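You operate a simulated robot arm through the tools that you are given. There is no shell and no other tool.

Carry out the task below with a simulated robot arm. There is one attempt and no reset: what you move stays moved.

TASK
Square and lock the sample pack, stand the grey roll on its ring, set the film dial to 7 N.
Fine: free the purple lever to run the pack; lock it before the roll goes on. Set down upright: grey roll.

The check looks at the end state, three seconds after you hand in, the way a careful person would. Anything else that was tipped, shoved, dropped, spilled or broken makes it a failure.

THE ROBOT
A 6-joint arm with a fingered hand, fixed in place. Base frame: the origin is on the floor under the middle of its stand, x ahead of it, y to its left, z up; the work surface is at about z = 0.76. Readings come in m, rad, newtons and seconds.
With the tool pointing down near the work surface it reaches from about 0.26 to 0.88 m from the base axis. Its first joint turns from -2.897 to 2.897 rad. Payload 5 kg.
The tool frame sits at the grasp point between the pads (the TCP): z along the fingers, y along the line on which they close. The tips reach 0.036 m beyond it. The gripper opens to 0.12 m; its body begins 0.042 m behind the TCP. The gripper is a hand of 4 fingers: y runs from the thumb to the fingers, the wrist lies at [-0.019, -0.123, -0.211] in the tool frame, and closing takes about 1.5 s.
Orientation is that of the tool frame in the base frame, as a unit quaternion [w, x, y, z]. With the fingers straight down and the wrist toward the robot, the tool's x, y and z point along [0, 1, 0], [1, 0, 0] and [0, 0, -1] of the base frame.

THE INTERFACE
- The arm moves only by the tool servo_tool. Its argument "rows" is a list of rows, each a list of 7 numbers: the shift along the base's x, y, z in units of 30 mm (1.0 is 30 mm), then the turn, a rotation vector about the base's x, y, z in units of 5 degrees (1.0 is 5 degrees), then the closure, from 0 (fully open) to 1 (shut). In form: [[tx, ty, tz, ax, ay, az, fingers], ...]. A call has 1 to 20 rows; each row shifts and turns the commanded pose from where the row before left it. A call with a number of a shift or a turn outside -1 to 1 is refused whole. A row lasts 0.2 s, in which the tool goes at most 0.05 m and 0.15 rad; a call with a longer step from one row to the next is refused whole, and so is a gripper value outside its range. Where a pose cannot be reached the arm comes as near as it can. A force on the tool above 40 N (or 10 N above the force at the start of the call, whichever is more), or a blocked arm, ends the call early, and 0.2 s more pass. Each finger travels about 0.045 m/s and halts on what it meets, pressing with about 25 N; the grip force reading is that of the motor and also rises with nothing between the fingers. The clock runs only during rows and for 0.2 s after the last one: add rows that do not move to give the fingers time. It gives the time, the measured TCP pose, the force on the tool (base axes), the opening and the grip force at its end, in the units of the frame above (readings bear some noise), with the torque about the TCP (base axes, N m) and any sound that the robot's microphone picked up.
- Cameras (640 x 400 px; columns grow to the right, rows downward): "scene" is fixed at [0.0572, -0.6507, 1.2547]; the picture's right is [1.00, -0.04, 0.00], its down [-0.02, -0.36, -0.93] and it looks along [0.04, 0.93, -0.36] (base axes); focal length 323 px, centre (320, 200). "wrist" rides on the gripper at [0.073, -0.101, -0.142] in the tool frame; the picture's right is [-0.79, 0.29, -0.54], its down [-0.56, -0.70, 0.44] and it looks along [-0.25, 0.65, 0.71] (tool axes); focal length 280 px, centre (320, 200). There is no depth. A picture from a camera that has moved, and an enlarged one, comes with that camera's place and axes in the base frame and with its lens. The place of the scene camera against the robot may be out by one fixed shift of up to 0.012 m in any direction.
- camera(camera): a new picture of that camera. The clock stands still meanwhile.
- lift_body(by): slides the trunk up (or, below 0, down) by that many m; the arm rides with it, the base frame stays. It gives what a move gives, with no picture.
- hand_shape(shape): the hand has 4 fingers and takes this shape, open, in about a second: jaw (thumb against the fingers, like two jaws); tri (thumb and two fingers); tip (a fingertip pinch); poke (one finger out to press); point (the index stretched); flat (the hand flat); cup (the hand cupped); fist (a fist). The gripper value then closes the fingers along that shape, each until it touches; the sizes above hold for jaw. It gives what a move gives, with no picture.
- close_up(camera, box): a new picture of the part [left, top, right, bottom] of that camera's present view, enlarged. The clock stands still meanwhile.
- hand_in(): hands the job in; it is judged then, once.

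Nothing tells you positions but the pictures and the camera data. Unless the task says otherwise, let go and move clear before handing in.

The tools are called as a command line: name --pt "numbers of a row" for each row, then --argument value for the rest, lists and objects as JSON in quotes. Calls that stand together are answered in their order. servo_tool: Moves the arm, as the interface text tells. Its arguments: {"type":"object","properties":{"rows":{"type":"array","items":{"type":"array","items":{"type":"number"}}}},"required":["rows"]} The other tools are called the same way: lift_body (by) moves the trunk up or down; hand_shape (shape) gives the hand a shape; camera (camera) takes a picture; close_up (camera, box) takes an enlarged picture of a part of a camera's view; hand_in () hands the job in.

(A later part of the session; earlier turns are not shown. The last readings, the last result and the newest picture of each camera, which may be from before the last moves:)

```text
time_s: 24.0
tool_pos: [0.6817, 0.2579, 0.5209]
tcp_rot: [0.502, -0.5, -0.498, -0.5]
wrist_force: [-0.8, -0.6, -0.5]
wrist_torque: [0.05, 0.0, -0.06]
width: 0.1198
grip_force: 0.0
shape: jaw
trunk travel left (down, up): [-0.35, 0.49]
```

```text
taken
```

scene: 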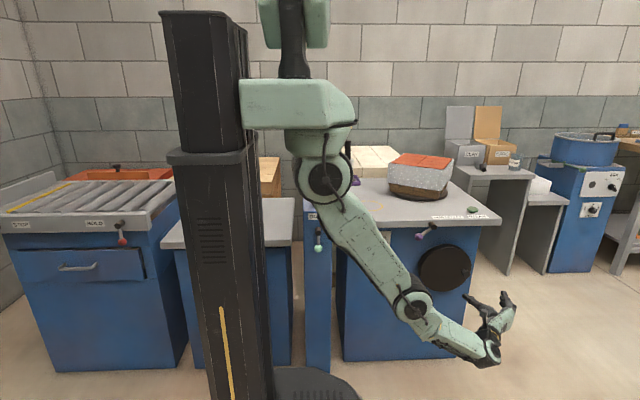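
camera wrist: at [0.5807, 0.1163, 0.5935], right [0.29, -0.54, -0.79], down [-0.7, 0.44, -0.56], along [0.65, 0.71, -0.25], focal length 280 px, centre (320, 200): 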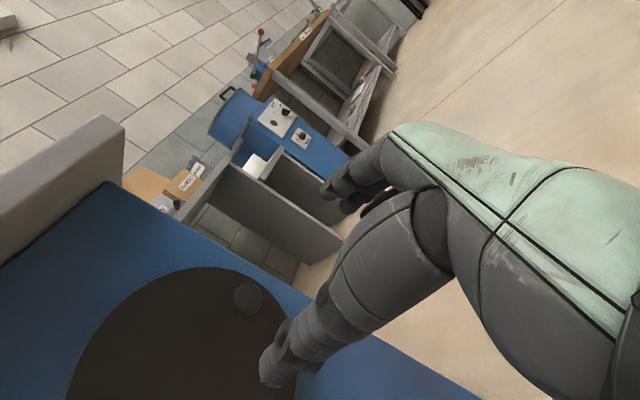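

The knob reads at (0.681, 0.424, 0.518), aligned with the hand. I'll advance toward it.

servo_tool --pt "0 0.9 0 0 0 0 0.2" --pt "0 0.9 0 0 0 0 0.3" --pt "0 0.9 0 0 0 0 0.3" --pt "0 0.9 -0.05 0 0 0 0.3" --pt "0 0.8 -0.05 0 0 0 0.3"

camera --camera "wrist"

close_up --camera "scene" --box '[400, 220, 510, 340]'

```text
time_s: 25.2
tool_pos: [0.6749, 0.3845, 0.5332]
tcp_rot: [0.501, -0.5, -0.5, -0.5]
wrist_force: [0.6, -0.7, -0.5]
wrist_torque: [0.01, 0.02, 0.02]
width: 0.0844
grip_force: 0.0
shape: jaw
out of reach, approached as far as the arm can: row 4, 5
trunk travel left (down, up): [-0.35, 0.49]
```

```text
taken
camera wrist: at [0.5742, 0.2427, 0.6048], right [0.29, -0.54, -0.79], down [-0.7, 0.44, -0.56], along [0.65, 0.71, -0.25], focal length 280 px, centre (320, 200)
```

wrist: 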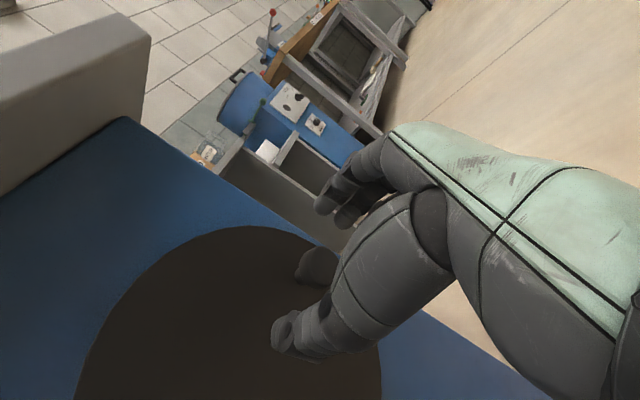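

```text
3.33 times, centred on (455, 280) of scene
camera zoom: at [0.0572, -0.6507, 1.2547], right [1.0, -0.04, 0.0], down [-0.02, -0.36, -0.93], along [0.04, 0.93, -0.36], focal length 1077 px, centre (-130, -67)
```

zoom: 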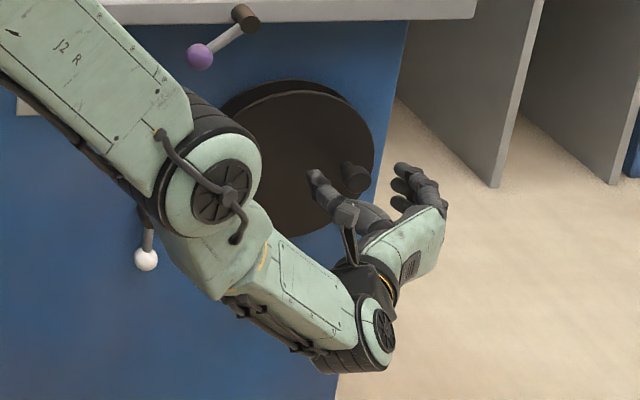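

This pose is at the edge of reach. I'll back off and lower the trunk so the arm has more slack, then approach again.

servo_tool --pt "0 -0.9 0 0 0 0 0.3" --pt "0 -0.9 0.3 0 0 0 0.3" --pt "0 -0.9 0.5 0 0 0 0.3" --pt "0 -0.9 1 0 0 0 0.3" --pt "0 0 1 0 0 0 0.3" --pt "0 0 1 0 0 0 0.3"

lift_body --by -0.2

camera --camera "scene"

```text
time_s: 26.6
tool_pos: [0.7417, 0.2889, 0.5783]
tcp_rot: [0.502, -0.499, -0.499, -0.5]
wrist_force: [0.4, 0.5, -0.2]
wrist_torque: [-0.01, -0.01, -0.02]
width: 0.0842
grip_force: 0.1
shape: jaw
out of reach, approached as far as the arm can: row 1, 2, 3, 4, 5, 6
trunk travel left (down, up): [-0.35, 0.49]
```

```text
time_s: 28.7
tool_pos: [0.7416, 0.2885, 0.3773]
tcp_rot: [0.502, -0.498, -0.5, -0.5]
wrist_force: [0.4, -0.1, 0.5]
wrist_torque: [0.02, -0.01, 0.03]
width: 0.0843
grip_force: 0.0
shape: jaw
trunk travel left (down, up): [-0.15, 0.69]
```

```text
taken
```

scene: 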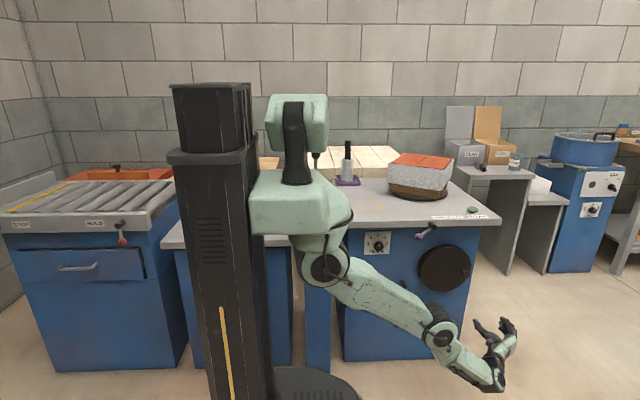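

The trunk is down and the hand sits at (0.742, 0.289, 0.377). I'll raise the hand step by step back to knob height, checking that the arm follows.

servo_tool --pt "0 0 0.5 0 0 0 0.3"

```text
time_s: 29.1
tool_pos: [0.7491, 0.2893, 0.3872]
tcp_rot: [0.501, -0.498, -0.5, -0.5]
wrist_force: [-0.2, 0.7, 0.2]
wrist_torque: [0.02, -0.02, -0.01]
width: 0.0843
grip_force: 0.0
shape: jaw
out of reach, approached as far as the arm can: row 1
trunk travel left (down, up): [-0.15, 0.69]
```

Still flagged as out of reach, probably a wrist joint limit. I'll move back toward the robot (−x) and see whether it recovers.

servo_tool --pt "-1 0 0 0 0 0 0.3" --pt "-1 0 0 0 0 0 0.3" --pt "-1 0 0 0 0 0 0.3"

camera --camera "scene"

```text
time_s: 29.9
tool_pos: [0.7034, 0.2973, 0.3414]
tcp_rot: [0.501, -0.498, -0.501, -0.5]
wrist_force: [-0.6, 0.2, -0.2]
wrist_torque: [0.02, 0.01, -0.02]
width: 0.0843
grip_force: 0.0
shape: jaw
out of reach, approached as far as the arm can: row 1, 2, 3
trunk travel left (down, up): [-0.15, 0.69]
```

```text
taken
```

scene: 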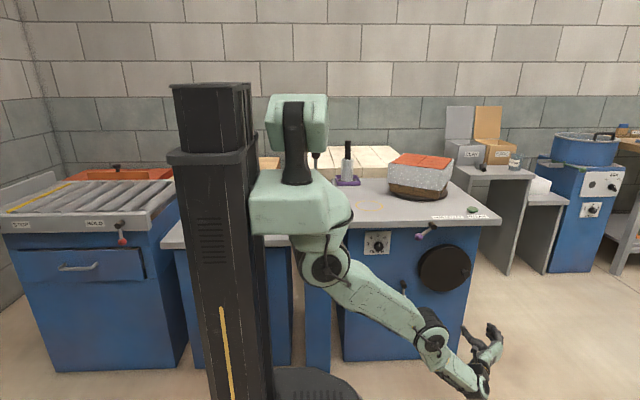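

The arm is nearly straight, so it's at full extension. I'll command a raise to let the elbow bend again.

servo_tool --pt "0 0 1 0 0 0 0.3" --pt "0 0 1 0 0 0 0.3" --pt "0 0 1 0 0 0 0.3" --pt "0 0 1 0 0 0 0.3"

camera --camera "scene"

```text
time_s: 30.9
tool_pos: [0.763, 0.305, 0.4049]
tcp_rot: [0.501, -0.498, -0.501, -0.5]
wrist_force: [0.6, 0.5, 0.0]
wrist_torque: [0.06, -0.01, -0.01]
width: 0.0844
grip_force: 0.1
shape: jaw
out of reach, approached as far as the arm can: row 1, 2, 3, 4
trunk travel left (down, up): [-0.15, 0.69]
```

```text
taken
```

scene: 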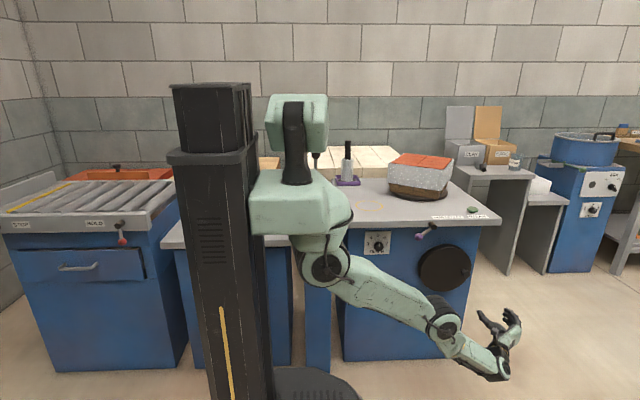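

The elbow has slipped past straight to its other limit, while my commanded pose sits about 0.24 m inside it. I'll command outward to straighten the arm, then sweep up and in so the elbow bends the normal way.

servo_tool --pt "1 0.1 -1 0 0 0 0.3" --pt "1 0.1 -1 0 0 0 0.3" --pt "1 0.1 -1 0 0 0 0.3" --pt "1 0.1 -1 0 0 0 0.3" --pt "1 0.1 -1 0 0 0 0.3" --pt "1 0.1 -1 0 0 0 0.3" --pt "1 0.1 -1 0 0 0 0.3"

camera --camera "scene"

```text
time_s: 32.5
tool_pos: [0.765, 0.3036, 0.4018]
tcp_rot: [0.501, -0.499, -0.5, -0.5]
wrist_force: [-0.6, 0.6, -0.3]
wrist_torque: [0.03, 0.02, 0.03]
width: 0.084
grip_force: 0.0
shape: jaw
out of reach, approached as far as the arm can: row 1, 2, 3, 4, 5, 6, 7
trunk travel left (down, up): [-0.15, 0.69]
```

```text
taken
```

scene: 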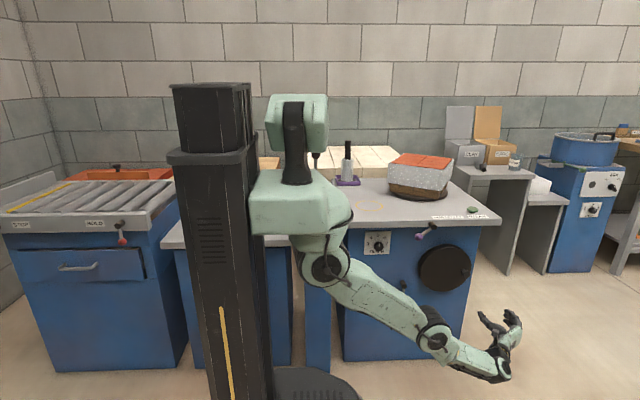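

The arm is straight now. I'll sweep up and then pull in.

servo_tool --pt "0.8 0 0.8 0 0 0 0.3" --pt "0.8 0 0.8 0 0 0 0.3" --pt "0.5 0 0.9 0 0 0 0.3" --pt "-0.8 0 0.8 0 0 0 0.3" --pt "-0.8 0 0.8 0 0 0 0.3" --pt "-0.8 0 0.8 0 0 0 0.3" --pt "-0.8 0 0.8 0 0 0 0.3"

camera --camera "scene"

```text
time_s: 34.1
tool_pos: [0.7258, 0.3019, 0.5784]
tcp_rot: [0.502, -0.499, -0.5, -0.5]
wrist_force: [0.3, 1.0, 1.0]
wrist_torque: [0.04, -0.01, -0.01]
width: 0.0841
grip_force: 0.0
shape: jaw
out of reach, approached as far as the arm can: row 1, 2
trunk travel left (down, up): [-0.15, 0.69]
```

```text
taken
```

scene: 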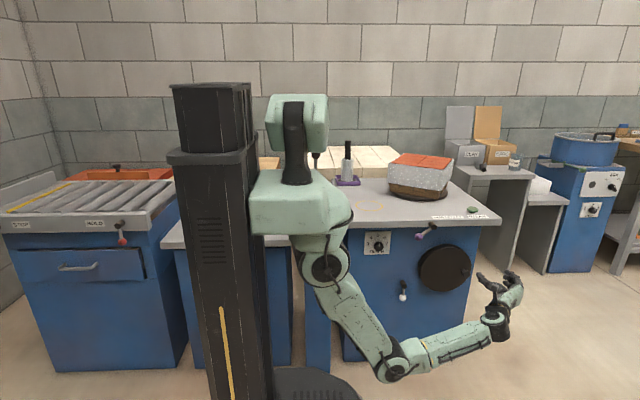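

The arm has recovered with the elbow bent normally. I'll re-align with the knob.

servo_tool --pt "-0.5 -0.3 -0.65 0 0 0 0.3" --pt "-0.5 -0.3 -0.65 0 0 0 0.3" --pt "-0.46 -0.3 -0.65 0 0 0 0.3"

camera --camera "wrist"

```text
time_s: 34.9
tool_pos: [0.6837, 0.2739, 0.5198]
tcp_rot: [-0.501, 0.498, 0.5, 0.501]
wrist_force: [0.5, -0.5, 0.3]
wrist_torque: [0.01, 0.04, 0.0]
width: 0.0844
grip_force: 0.1
shape: jaw
trunk travel left (down, up): [-0.15, 0.69]
```

```text
taken
camera wrist: at [0.5837, 0.1323, 0.5921], right [0.29, -0.54, -0.79], down [-0.7, 0.44, -0.56], along [0.65, 0.72, -0.25], focal length 280 px, centre (320, 200)
```

wrist: 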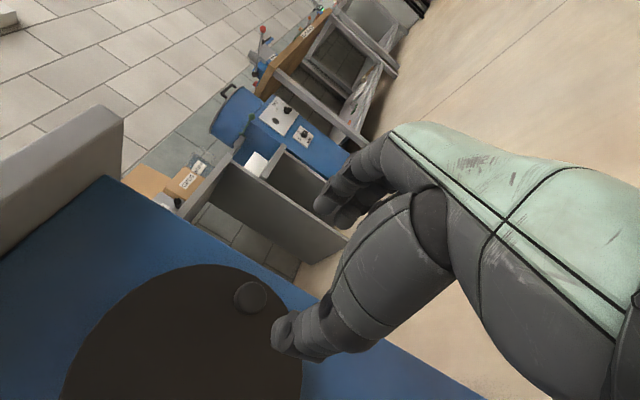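

Aligned again at (0.684, 0.274, 0.520). I'll advance to the knob.

servo_tool --pt "0 0.9 0 0 0 0 0.3" --pt "0 0.9 0 0 0 0 0.3" --pt "-0.03 0.9 0 0 0 0 0.3" --pt "-0.03 0.9 0 0 0 0 0.3" --pt "0 0.5 0 0 0 0 0.3"

camera --camera "wrist"

close_up --camera "scene" --box '[400, 220, 510, 340]'

```text
time_s: 36.1
tool_pos: [0.682, 0.3984, 0.5212]
tcp_rot: [0.501, -0.499, -0.5, -0.5]
wrist_force: [-0.3, 0.5, 0.1]
wrist_torque: [0.0, 0.01, 0.0]
width: 0.0843
grip_force: 0.1
shape: jaw
trunk travel left (down, up): [-0.15, 0.69]
```

```text
taken
camera wrist: at [0.5819, 0.2561, 0.5928], right [0.29, -0.54, -0.79], down [-0.7, 0.44, -0.56], along [0.65, 0.72, -0.25], focal length 280 px, centre (320, 200)
```

wrist: 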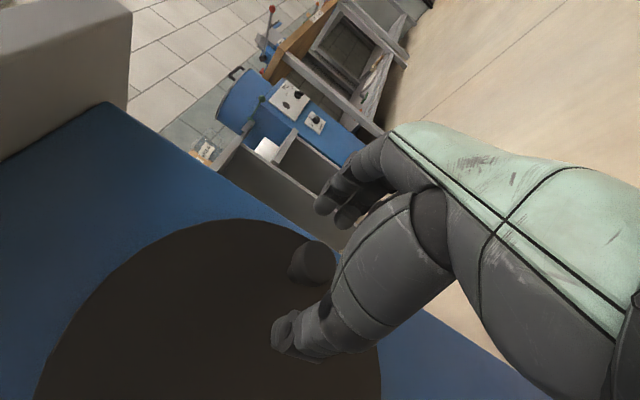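

```text
3.33 times, centred on (455, 280) of scene
camera zoom: at [0.0572, -0.6507, 1.2547], right [1.0, -0.04, 0.0], down [-0.02, -0.36, -0.93], along [0.04, 0.93, -0.36], focal length 1077 px, centre (-130, -67)
```

zoom: 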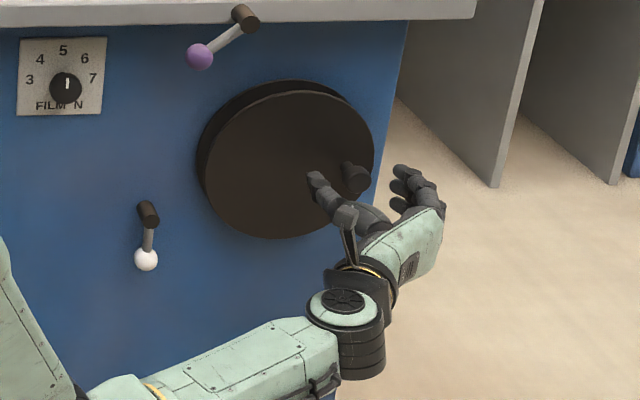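

The knob is centred between the fingers at (0.682, 0.424, 0.519). I'll close on it.

servo_tool --pt "0 0.2 -0.05 0 0 0 0.5" --pt "0 0 0 0 0 0 0.7" --pt "0 0 0 0 0 0 0.85" --pt "0 0 0 0 0 0 1" --pt "0 0 0 0 0 0 1" --pt "0 0 0 0 0 0 1"

camera --camera "wrist"

close_up --camera "scene" --box '[420, 230, 500, 300]'

```text
time_s: 37.5
tool_pos: [0.6809, 0.4053, 0.519]
tcp_rot: [0.501, -0.498, -0.501, -0.5]
wrist_force: [-2.6, 5.0, -0.8]
wrist_torque: [0.03, -0.02, 0.07]
width: 0.0209
grip_force: 25.2
shape: jaw
trunk travel left (down, up): [-0.15, 0.69]
```

```text
taken
camera wrist: at [0.5809, 0.2631, 0.5912], right [0.29, -0.54, -0.79], down [-0.7, 0.44, -0.56], along [0.65, 0.72, -0.25], focal length 280 px, centre (320, 200)
```

wrist: 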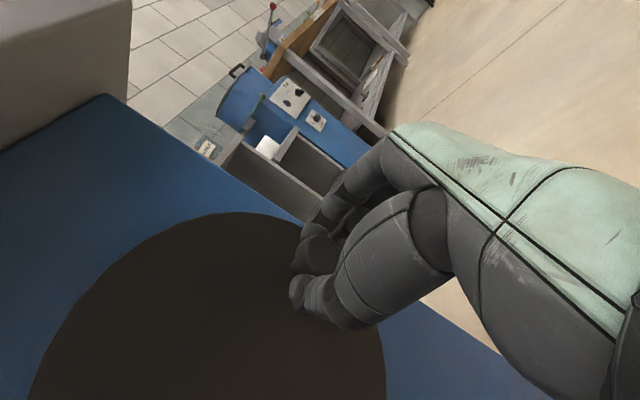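

```text
5.71 times, centred on (460, 265) of scene
camera zoom: at [0.0572, -0.6507, 1.2547], right [1.0, -0.04, 0.0], down [-0.02, -0.36, -0.93], along [0.04, 0.93, -0.36], focal length 1846 px, centre (-480, -171)
```

zoom: 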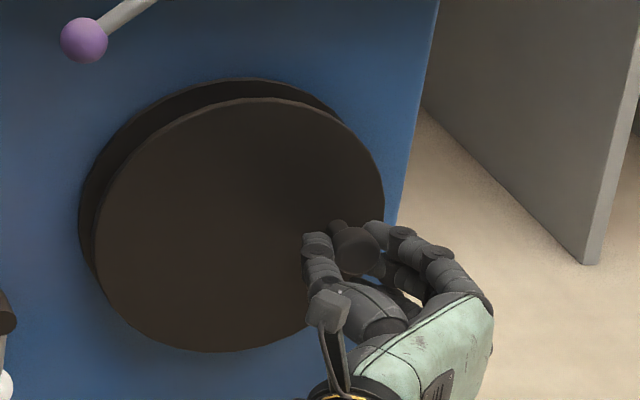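

The knob is gripped. I'll crank it upward a small amount and check for resistance and pack motion.

servo_tool --pt "-0.009 0 0.21 0 0 0 1" --pt "-0.027 0 0.208 0 0 0 1"

close_up --camera "scene" --box '[380, 150, 470, 206]'

close_up --camera "scene" --box '[420, 230, 500, 300]'

```text
time_s: 38.1
tool_pos: [0.6801, 0.4065, 0.5248]
tcp_rot: [0.503, -0.502, -0.5, -0.495]
wrist_force: [-3.1, 11.5, -25.1]
wrist_torque: [-0.5, 0.17, 0.14]
width: 0.02
grip_force: 24.7
shape: jaw
trunk travel left (down, up): [-0.15, 0.69]
```

```text
7.11 times, centred on (425, 178) of scene
camera zoom: at [0.0572, -0.6507, 1.2547], right [1.0, -0.04, 0.0], down [-0.02, -0.36, -0.93], along [0.04, 0.93, -0.36], focal length 2298 px, centre (-427, 356)
```

zoom: 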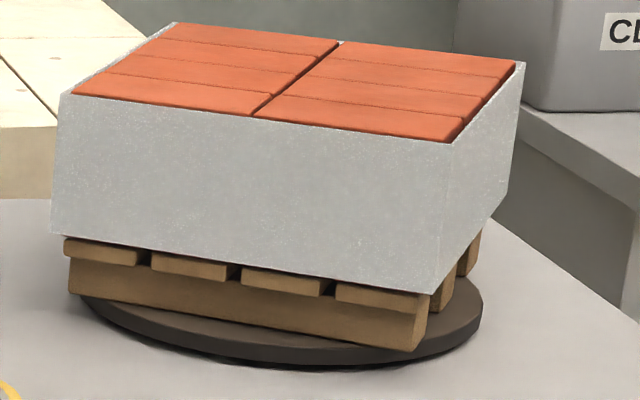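

```text
5.71 times, centred on (460, 265) of scene
camera zoom: at [0.0572, -0.6507, 1.2547], right [1.0, -0.04, 0.0], down [-0.02, -0.36, -0.93], along [0.04, 0.93, -0.36], focal length 1846 px, centre (-480, -171)
```

zoom: 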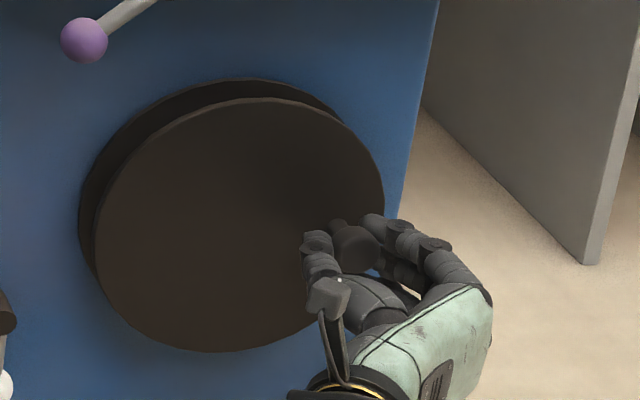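

Upward meets about 25 N and the pack hasn't moved. I'll try the other direction gently.

servo_tool --pt "0.01 0 -0.21 0 0 0 1" --pt "0.01 0 -0.21 0 0 0 1" --pt "-0.009 0 -0.21 0 0 0 1"

servo_tool --pt "-0.02 0 -0.21 0 0 0 1"

close_up --camera "scene" --box '[380, 150, 470, 206]'

close_up --camera "scene" --box '[420, 230, 500, 300]'

```text
time_s: 38.9
tool_pos: [0.6807, 0.406, 0.5212]
tcp_rot: [-0.501, 0.495, 0.5, 0.504]
wrist_force: [-10.9, 14.1, 17.7]
wrist_torque: [0.39, -0.23, 0.4]
width: 0.0196
grip_force: 25.1
shape: jaw
trunk travel left (down, up): [-0.15, 0.69]
```

```text
time_s: 39.3
tool_pos: [0.6807, 0.4056, 0.513]
tcp_rot: [-0.501, 0.497, 0.501, 0.502]
wrist_force: [-7.3, 15.2, 24.4]
wrist_torque: [0.35, -0.14, 0.28]
width: 0.0198
grip_force: 25.0
shape: jaw
trunk travel left (down, up): [-0.15, 0.69]
```

```text
7.11 times, centred on (425, 178) of scene
camera zoom: at [0.0572, -0.6507, 1.2547], right [1.0, -0.04, 0.0], down [-0.02, -0.36, -0.93], along [0.04, 0.93, -0.36], focal length 2298 px, centre (-427, 356)
```

zoom: 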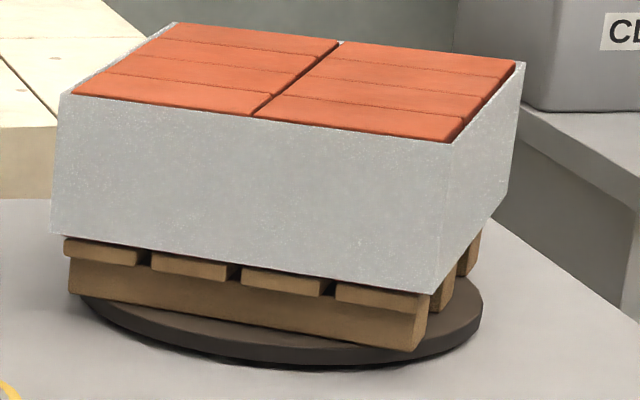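

```text
5.71 times, centred on (460, 265) of scene
camera zoom: at [0.0572, -0.6507, 1.2547], right [1.0, -0.04, 0.0], down [-0.02, -0.36, -0.93], along [0.04, 0.93, -0.36], focal length 1846 px, centre (-480, -171)
```

zoom: 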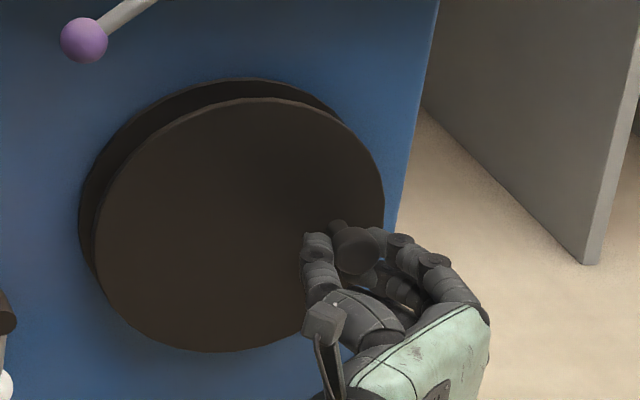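

The fingers slip vertically at 25 N and the wheel doesn't turn. My hand may also have touched the table edge before the lever reached its real end of travel. I'll release the knob, retreat and push the lever further with one finger.

servo_tool --pt "0 0 0.15 0 0 0 0.7" --pt "0 0 0 0 0 0 0.4" --pt "0 0 0 0 0 0 0.3" --pt "0 -0.5 0 0 0 0 0.3" --pt "0 -1 0 0 0 0 0.3" --pt "0 -1 0 0 0 0 0.3" --pt "0 -1 0 0 0 0 0.3"

hand_shape --shape "poke"

camera --camera "wrist"

camera --camera "scene"

```text
time_s: 40.9
tool_pos: [0.6801, 0.2991, 0.5109]
tcp_rot: [0.501, -0.499, -0.499, -0.5]
wrist_force: [-0.8, 0.3, 0.7]
wrist_torque: [0.01, -0.01, 0.01]
width: 0.0839
grip_force: 0.0
shape: jaw
trunk travel left (down, up): [-0.15, 0.69]
```

```text
time_s: 41.8
tool_pos: [0.6813, 0.299, 0.5123]
tcp_rot: [0.501, -0.499, -0.499, -0.501]
wrist_force: [0.3, 0.3, -1.0]
wrist_torque: [-0.03, 0.0, 0.04]
width: 0.0
grip_force: 0.0
shape: poke
trunk travel left (down, up): [-0.15, 0.69]
```

```text
taken
camera wrist: at [0.5805, 0.1576, 0.5833], right [0.29, -0.54, -0.79], down [-0.7, 0.44, -0.56], along [0.65, 0.72, -0.25], focal length 280 px, centre (320, 200)
```

wrist: 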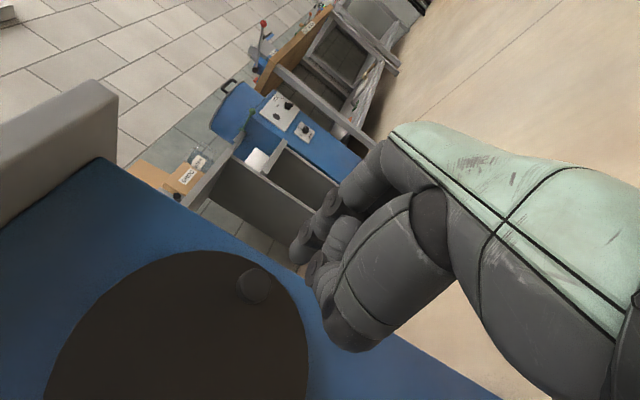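

```text
taken
```

scene: 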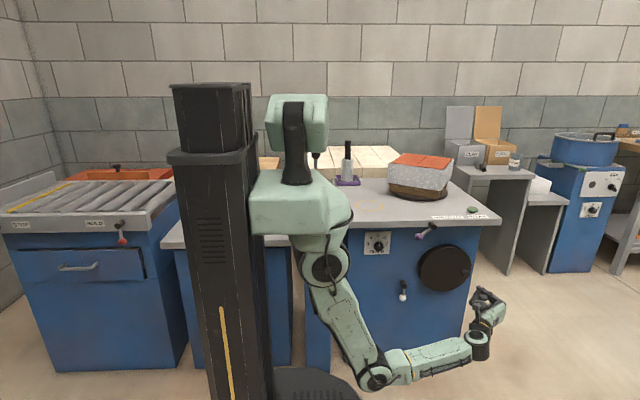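

The knob hasn't moved at all, so the wheel is still held. I'll check the poke shape and the lever's present angle up close.

close_up --camera "wrist" --box '[240, 150, 420, 370]'

close_up --camera "scene" --box '[395, 205, 455, 255]'

close_up --camera "scene" --box '[455, 275, 525, 345]'

```text
1.82 times, centred on (330, 260) of wrist
camera zoom: at [0.5805, 0.1576, 0.5833], right [0.29, -0.54, -0.79], down [-0.7, 0.44, -0.56], along [0.65, 0.72, -0.25], focal length 510 px, centre (302, 91)
```

zoom: 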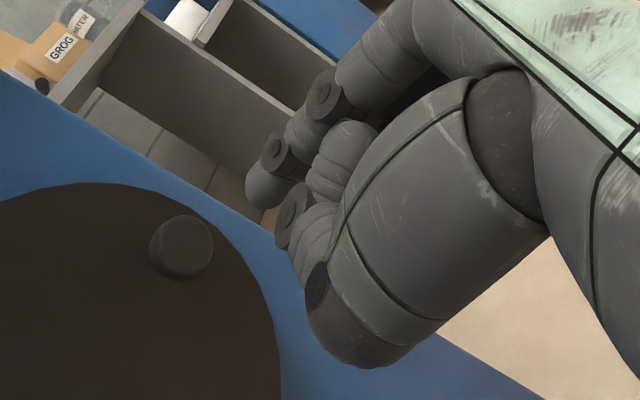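

```text
8.00 times, centred on (425, 230) of scene
camera zoom: at [0.0572, -0.6507, 1.2547], right [1.0, -0.04, 0.0], down [-0.02, -0.36, -0.93], along [0.04, 0.93, -0.36], focal length 2585 px, centre (-520, -40)
```

zoom: 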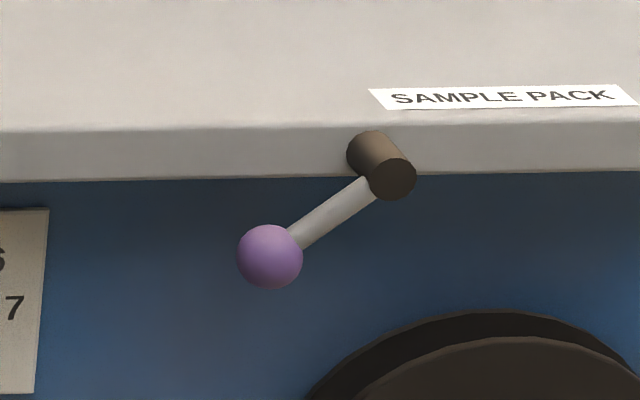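

```text
5.71 times, centred on (490, 310) of scene
camera zoom: at [0.0572, -0.6507, 1.2547], right [1.0, -0.04, 0.0], down [-0.02, -0.36, -0.93], along [0.04, 0.93, -0.36], focal length 1846 px, centre (-651, -429)
```

zoom: 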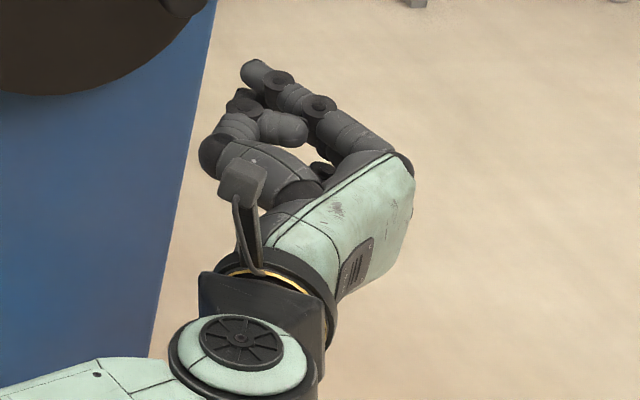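

The lever is only at about 50°. I'll move the extended finger beneath the ball and push it up further.

servo_tool --pt "-0.94 -0.1 0.59 0 0 0 0" --pt "-0.94 -0.1 0.59 0 0 0 0" --pt "-0.94 -0.1 0.59 0 0 0 0" --pt "-0.94 -0.1 0.59 0 0 0 0" --pt "-0.94 0 0.59 0 0 0 0" --pt "-0.94 0 0.59 0 0 0 0" --pt "-0.94 0 0.59 0 0 0 0" --pt "-0.94 0 0.59 0 0 0 0"

camera --camera "wrist"

```text
time_s: 43.6
tool_pos: [0.4547, 0.2867, 0.653]
tcp_rot: [0.502, -0.499, -0.5, -0.5]
wrist_force: [-0.6, -0.1, -0.2]
wrist_torque: [0.02, 0.0, -0.02]
width: 0.0
grip_force: 0.1
shape: poke
trunk travel left (down, up): [-0.15, 0.69]
```

```text
taken
camera wrist: at [0.3541, 0.1456, 0.7242], right [0.29, -0.54, -0.79], down [-0.7, 0.44, -0.56], along [0.65, 0.72, -0.25], focal length 280 px, centre (320, 200)
```

wrist: 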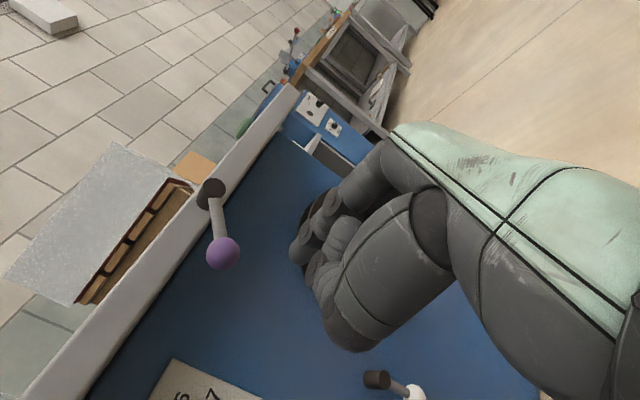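

The ball is at (0.461, 0.40, 0.702). I'll advance the finger under it, then raise slowly.

servo_tool --pt "0 1 -0.1 0 0 0 0" --pt "0 1 -0.1 0 0 0 0" --pt "0 0.9 0 0 0 0 0" --pt "0 0 0.3 0 0 0 0" --pt "0 0 0.3 0 0 0 0" --pt "-0.05 0 0.3 0 0 0 0"

camera --camera "wrist"

close_up --camera "scene" --box '[395, 205, 455, 255]'

```text
time_s: 45.0
tool_pos: [0.4531, 0.3738, 0.6744]
tcp_rot: [0.502, -0.499, -0.499, -0.5]
wrist_force: [-0.8, -0.1, -1.0]
wrist_torque: [-0.03, -0.05, 0.03]
width: 0.0
grip_force: 0.0
shape: poke
trunk travel left (down, up): [-0.15, 0.69]
```

```text
taken
camera wrist: at [0.3523, 0.2325, 0.7457], right [0.29, -0.54, -0.79], down [-0.7, 0.44, -0.56], along [0.65, 0.72, -0.25], focal length 280 px, centre (320, 200)
```

wrist: 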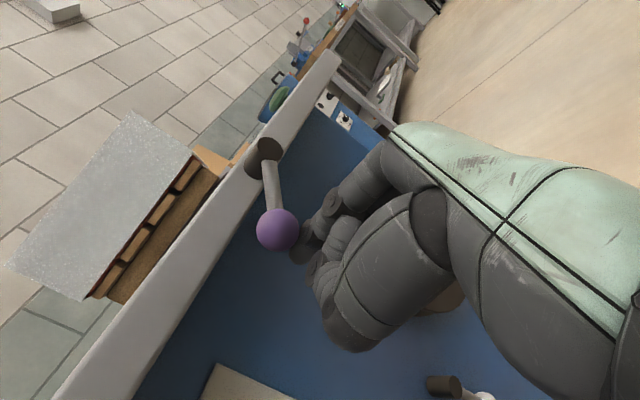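

```text
8.00 times, centred on (425, 230) of scene
camera zoom: at [0.0572, -0.6507, 1.2547], right [1.0, -0.04, 0.0], down [-0.02, -0.36, -0.93], along [0.04, 0.93, -0.36], focal length 2585 px, centre (-520, -40)
```

zoom: 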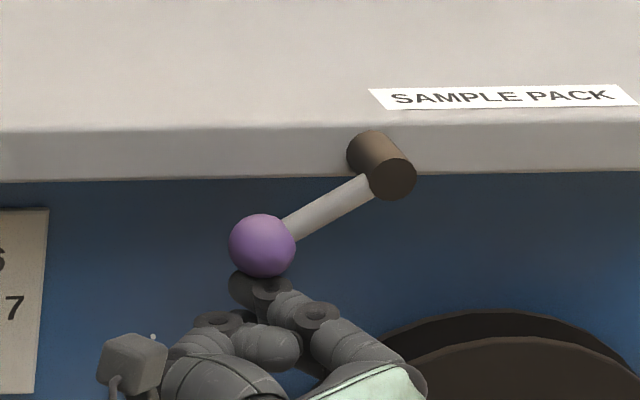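

The ball rises easily with low force, so the lever wasn't at its stop. I'll continue pushing up.

servo_tool --pt "-0.1 0 0.3 0 0 0 0" --pt "-0.05 0 0.3 0 0 0 0" --pt "-0.05 0 0.3 0 0 0 0" --pt "0 0 0.3 0 0 0 0"

close_up --camera "scene" --box '[395, 205, 455, 255]'

camera --camera "wrist"

```text
time_s: 46.1
tool_pos: [0.4496, 0.3757, 0.6962]
tcp_rot: [-0.499, 0.51, 0.501, 0.489]
wrist_force: [2.7, -2.6, -17.9]
wrist_torque: [-0.35, 0.05, -0.06]
width: 0.0
grip_force: 0.0
shape: poke
trunk travel left (down, up): [-0.15, 0.69]
stopped in row 4: the force on the tool passed its limit at 41 N (the readings are from after the stop); the commanded pose is now the measured one
```

```text
8.00 times, centred on (425, 230) of scene
camera zoom: at [0.0572, -0.6507, 1.2547], right [1.0, -0.04, 0.0], down [-0.02, -0.36, -0.93], along [0.04, 0.93, -0.36], focal length 2585 px, centre (-520, -40)
```

zoom: 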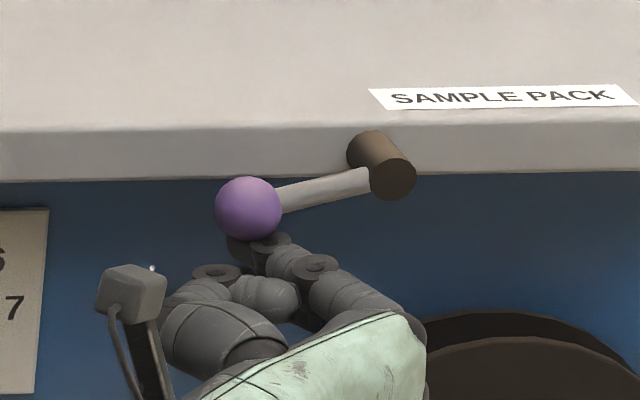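

```text
taken
camera wrist: at [0.3502, 0.2358, 0.774], right [0.27, -0.56, -0.78], down [-0.71, 0.43, -0.56], along [0.65, 0.71, -0.28], focal length 280 px, centre (320, 200)
```

wrist: 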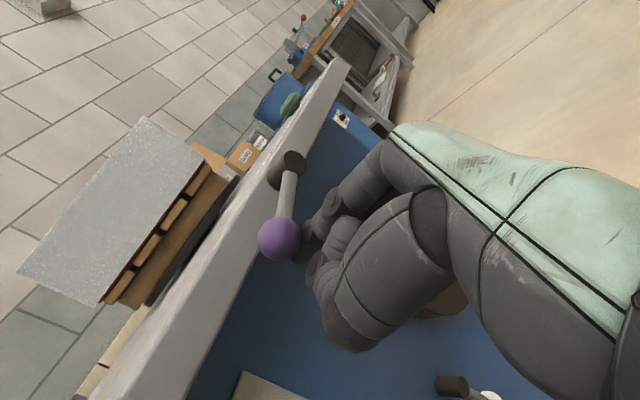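

The lever is now at about 75° with a hard stop. I'll lower the finger and back away to see that it stays.

servo_tool --pt "0 0 -0.6 0 0 0 0" --pt "0 -0.5 -0.5 0 0 0 0" --pt "0 -1 0 0 0 0 0" --pt "0 -1 0 0 0 0 0" --pt "0 -1 0 0 0 0 0"

close_up --camera "scene" --box '[395, 205, 455, 255]'

camera --camera "wrist"

```text
time_s: 47.3
tool_pos: [0.448, 0.2704, 0.6665]
tcp_rot: [-0.499, 0.505, 0.501, 0.495]
wrist_force: [0.1, 0.9, -0.9]
wrist_torque: [0.0, 0.01, 0.01]
width: 0.0
grip_force: 0.1
shape: poke
trunk travel left (down, up): [-0.15, 0.69]
```

```text
8.00 times, centred on (425, 230) of scene
camera zoom: at [0.0572, -0.6507, 1.2547], right [1.0, -0.04, 0.0], down [-0.02, -0.36, -0.93], along [0.04, 0.93, -0.36], focal length 2585 px, centre (-520, -40)
```

zoom: 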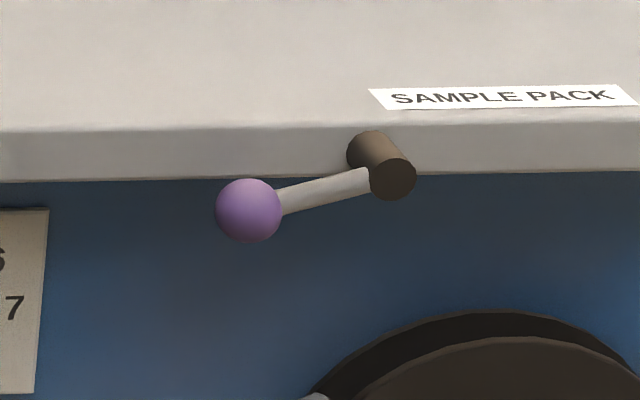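

```text
taken
camera wrist: at [0.3479, 0.1298, 0.7424], right [0.28, -0.55, -0.79], down [-0.71, 0.43, -0.56], along [0.65, 0.71, -0.27], focal length 280 px, centre (320, 200)
```

wrist: 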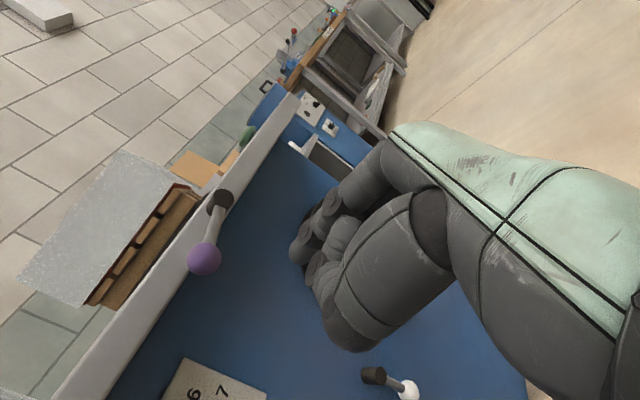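

The lever holds at about 75°. I'll return to the jaw shape, realign, and go back to the crank knob.

hand_shape --shape "jaw"

servo_tool --pt "0.9 0 -0.5 0.14 0 0 0.3" --pt "0.9 0 -0.55 0 0 0 0.3" --pt "0.9 0 -0.55 0 0 0 0.3" --pt "0.9 0 -0.55 0 0 0 0.3" --pt "0.9 0 -0.55 0 0 0 0.3" --pt "0.9 0 -0.55 0 0 0 0.3" --pt "0.9 0 -0.55 0 0 0 0.3" --pt "0.9 0 -0.55 0 0 0 0.3" --pt "0.6 0 -0.55 0 0 0 0.3"

```text
time_s: 48.2
tool_pos: [0.4483, 0.2712, 0.6681]
tcp_rot: [-0.499, 0.506, 0.501, 0.493]
wrist_force: [0.0, -0.2, 0.5]
wrist_torque: [-0.01, -0.02, 0.05]
width: 0.1199
grip_force: 0.1
shape: jaw
trunk travel left (down, up): [-0.15, 0.69]
```

```text
time_s: 50.2
tool_pos: [0.6819, 0.2709, 0.5212]
tcp_rot: [-0.502, 0.503, 0.498, 0.497]
wrist_force: [0.4, -0.1, 0.6]
wrist_torque: [0.01, 0.0, 0.01]
width: 0.0843
grip_force: 0.1
shape: jaw
trunk travel left (down, up): [-0.15, 0.69]
```

servo_tool --pt "0 1 0 0 0 0 0.3" --pt "0 1 0 0 0 0 0.3" --pt "0 1 0 0 0 0 0.3" --pt "0 1 -0.04 0 0 0 0.3" --pt "0 0.48 -0.04 0 0 0 0.5" --pt "0 0 0 0 0 0 0.7" --pt "0 0 0 0 0 0 0.85" --pt "0 0 0 0 0 0 1" --pt "0 0 0 0 0 0 1" --pt "0 0 0 0 0 0 1"

servo_tool --pt "-0.009 0 0.21 0 0 0 1" --pt "-0.027 0 0.208 0 0 0 1"

close_up --camera "scene" --box '[380, 150, 470, 206]'

close_up --camera "scene" --box '[420, 230, 500, 300]'

```text
time_s: 52.4
tool_pos: [0.6799, 0.4058, 0.5186]
tcp_rot: [0.503, -0.502, -0.498, -0.496]
wrist_force: [-3.4, 5.3, 0.0]
wrist_torque: [0.07, -0.03, 0.08]
width: 0.0206
grip_force: 24.8
shape: jaw
trunk travel left (down, up): [-0.15, 0.69]
```

```text
time_s: 53.0
tool_pos: [0.6802, 0.4065, 0.5248]
tcp_rot: [-0.505, 0.505, 0.499, 0.491]
wrist_force: [-4.7, 12.4, -24.8]
wrist_torque: [-0.41, 0.21, 0.18]
width: 0.0196
grip_force: 24.9
shape: jaw
trunk travel left (down, up): [-0.15, 0.69]
```

```text
7.11 times, centred on (425, 178) of scene
camera zoom: at [0.0572, -0.6507, 1.2547], right [1.0, -0.04, 0.0], down [-0.02, -0.36, -0.93], along [0.04, 0.93, -0.36], focal length 2298 px, centre (-427, 356)
```

zoom: 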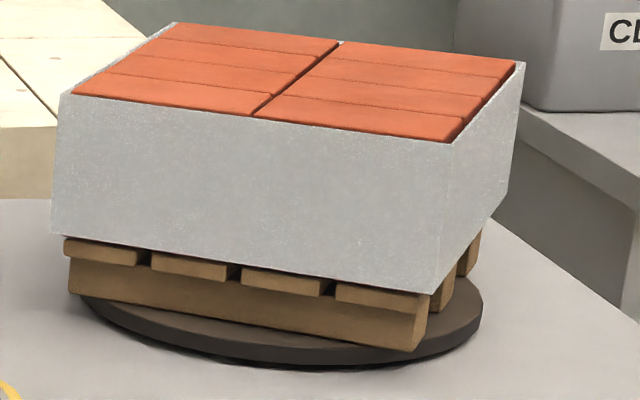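

```text
5.71 times, centred on (460, 265) of scene
camera zoom: at [0.0572, -0.6507, 1.2547], right [1.0, -0.04, 0.0], down [-0.02, -0.36, -0.93], along [0.04, 0.93, -0.36], focal length 1846 px, centre (-480, -171)
```

zoom: 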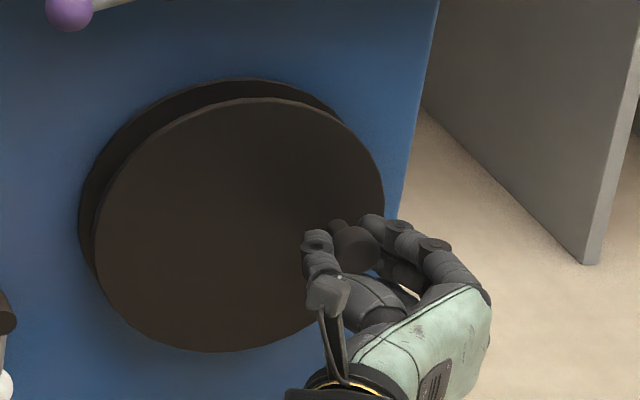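

Upward still doesn't move it. I'll test downward again with the lever fully open.

servo_tool --pt "0.01 0 -0.21 0 0 0 1" --pt "0.01 0 -0.21 0 0 0 1" --pt "-0.009 0 -0.21 0 0 0 1" --pt "-0.02 0 -0.25 0 0 0 1" --pt "-0.02 0 -0.15 0 0 0 1"

close_up --camera "scene" --box '[380, 150, 470, 206]'

close_up --camera "scene" --box '[420, 230, 500, 300]'

```text
time_s: 54.2
tool_pos: [0.6845, 0.398, 0.4961]
tcp_rot: [-0.5, 0.507, 0.494, 0.499]
wrist_force: [1.0, -0.7, -1.2]
wrist_torque: [-0.14, 0.04, -0.08]
width: 0.0161
grip_force: 25.5
shape: jaw
trunk travel left (down, up): [-0.15, 0.69]
```

```text
7.11 times, centred on (425, 178) of scene
camera zoom: at [0.0572, -0.6507, 1.2547], right [1.0, -0.04, 0.0], down [-0.02, -0.36, -0.93], along [0.04, 0.93, -0.36], focal length 2298 px, centre (-427, 356)
```

zoom: 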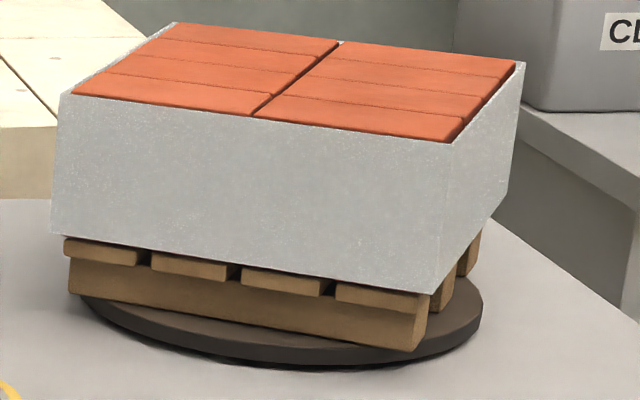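

```text
5.71 times, centred on (460, 265) of scene
camera zoom: at [0.0572, -0.6507, 1.2547], right [1.0, -0.04, 0.0], down [-0.02, -0.36, -0.93], along [0.04, 0.93, -0.36], focal length 1846 px, centre (-480, -171)
```

zoom: 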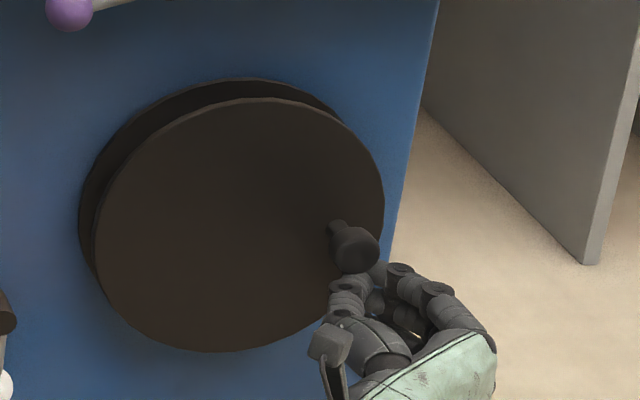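

The fingers slipped off and the wheel didn't move. I'll back off and turn the hand 90° so the pads close above and below the knob, for a firmer push.

servo_tool --pt "0 0 -0.1 0 0 0 0.6" --pt "0 -0.3 -0.1 0 0 0 0.3" --pt "0 -1 0 0 0 0 0.2" --pt "0 -1 0 0 0 0 0" --pt "0 -1 0 0 0 0 0" --pt "0 -0.5 0.3 0 0 0 0"

servo_tool --pt "0 0 0.05 0 1 0 0" --pt "0 0 0.05 0 1 0 0" --pt "0 0 0.05 0 1 0 0" --pt "0 0 0.05 0 1 0 0" --pt "0 0 0.05 0 1 0 0" --pt "0 0 0.05 0 1 0 0" --pt "0 0 0.05 0 1 0 0" --pt "0 0 0.05 0 1 0 0" --pt "0 0 0.05 0 1 0 0" --pt "0 0 0.05 0 1 0 0" --pt "0 0 0.05 0 1 0 0" --pt "0 0 0 0 1 0 0" --pt "0 0 0 0 1 0 0" --pt "0 0 0 0 1 0 0" --pt "0 0 0 0 1 0 0" --pt "0 0 0 0 1 0 0" --pt "0 0 0 0 1 0 0" --pt "0 0 0 0 1 0 0"

camera --camera "wrist"

camera --camera "scene"

```text
time_s: 55.6
tool_pos: [0.6817, 0.291, 0.5024]
tcp_rot: [-0.503, 0.504, 0.497, 0.496]
wrist_force: [0.1, 0.4, -0.4]
wrist_torque: [0.01, -0.04, -0.03]
width: 0.1195
grip_force: 0.1
shape: jaw
trunk travel left (down, up): [-0.15, 0.69]
```

```text
time_s: 59.4
tool_pos: [0.68, 0.2891, 0.5191]
tcp_rot: [0.707, -0.707, 0.003, 0.005]
wrist_force: [0.0, -0.7, 0.5]
wrist_torque: [0.03, 0.03, 0.02]
width: 0.1195
grip_force: 0.1
shape: jaw
trunk travel left (down, up): [-0.15, 0.69]
```

```text
taken
camera wrist: at [0.7551, 0.1488, 0.6201], right [-0.79, -0.54, -0.28], down [-0.55, 0.44, 0.71], along [-0.26, 0.71, -0.65], focal length 280 px, centre (320, 200)
```

wrist: 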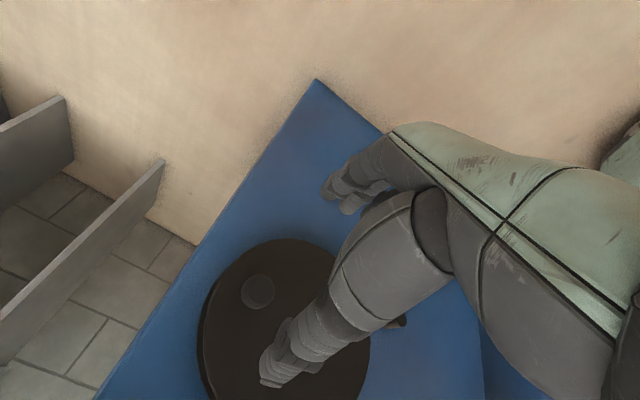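

```text
taken
```

scene: 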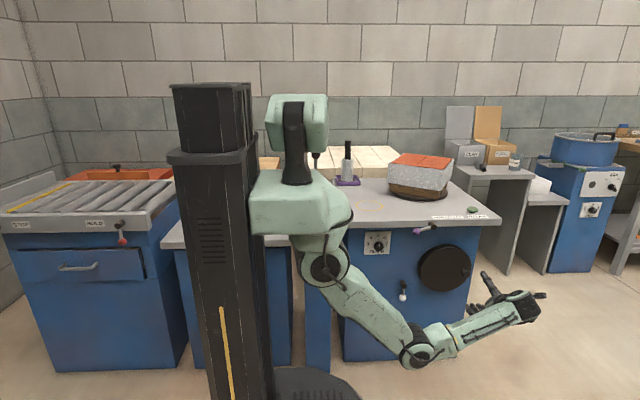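

Thumb is above and fingers are below the knob. I'll advance and grip.

servo_tool --pt "0 0.95 0 0 0 0 0.2" --pt "0 0.95 0 0 0 0 0.3" --pt "0.03 0.95 0 0 0 0 0.3" --pt "0.03 0.95 0 0 0 0 0.3" --pt "0 0 0 0 0 0 0.5" --pt "0 0 0 0 0 0 0.7" --pt "0 0 0 0 0 0 0.85" --pt "0 0 0 0 0 0 1" --pt "0 0 0 0 0 0 1" --pt "0 0 0 0 0 0 1"

camera --camera "wrist"

```text
time_s: 61.6
tool_pos: [0.6806, 0.4039, 0.5222]
tcp_rot: [0.708, -0.706, 0.004, 0.004]
wrist_force: [0.2, 7.8, 2.4]
wrist_torque: [0.07, 0.0, -0.02]
width: 0.0222
grip_force: 25.0
shape: jaw
trunk travel left (down, up): [-0.15, 0.69]
```

```text
taken
camera wrist: at [0.7545, 0.2627, 0.622], right [-0.79, -0.54, -0.28], down [-0.55, 0.44, 0.71], along [-0.26, 0.71, -0.65], focal length 280 px, centre (320, 200)
```

wrist: 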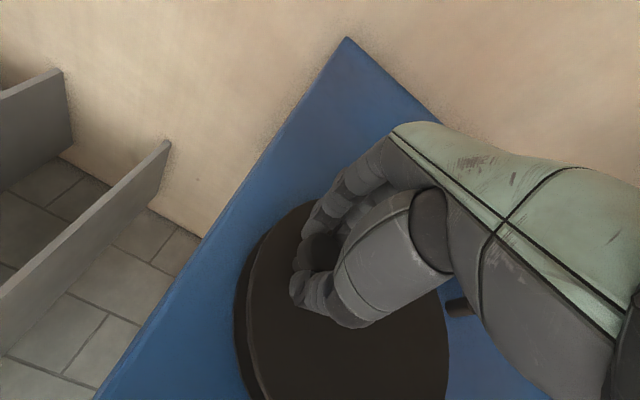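

Gripped with the pads above and below. I'll push up firmly in small steps, then look.

servo_tool --pt "0 0 0.2 0 0 0 1" --pt "-0.01 0 0.2 0 0 0 1" --pt "-0.03 0 0.2 0 0 0 1" --pt "-0.03 0 0.2 0 0 0 1"

close_up --camera "scene" --box '[420, 230, 500, 300]'

close_up --camera "scene" --box '[380, 150, 470, 206]'

```text
time_s: 62.6
tool_pos: [0.6819, 0.4056, 0.5375]
tcp_rot: [-0.704, 0.71, -0.007, -0.008]
wrist_force: [-2.0, 8.3, -32.5]
wrist_torque: [-0.66, 0.0, -0.02]
width: 0.0223
grip_force: 24.6
shape: jaw
trunk travel left (down, up): [-0.15, 0.69]
```

```text
5.71 times, centred on (460, 265) of scene
camera zoom: at [0.0572, -0.6507, 1.2547], right [1.0, -0.04, 0.0], down [-0.02, -0.36, -0.93], along [0.04, 0.93, -0.36], focal length 1846 px, centre (-480, -171)
```

zoom: 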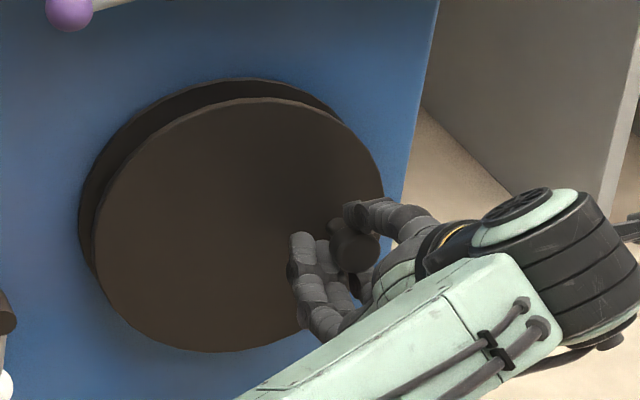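

```text
7.11 times, centred on (425, 178) of scene
camera zoom: at [0.0572, -0.6507, 1.2547], right [1.0, -0.04, 0.0], down [-0.02, -0.36, -0.93], along [0.04, 0.93, -0.36], focal length 2298 px, centre (-427, 356)
```

zoom: 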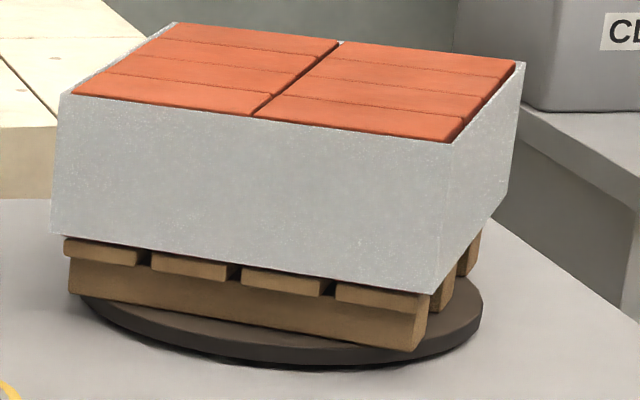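

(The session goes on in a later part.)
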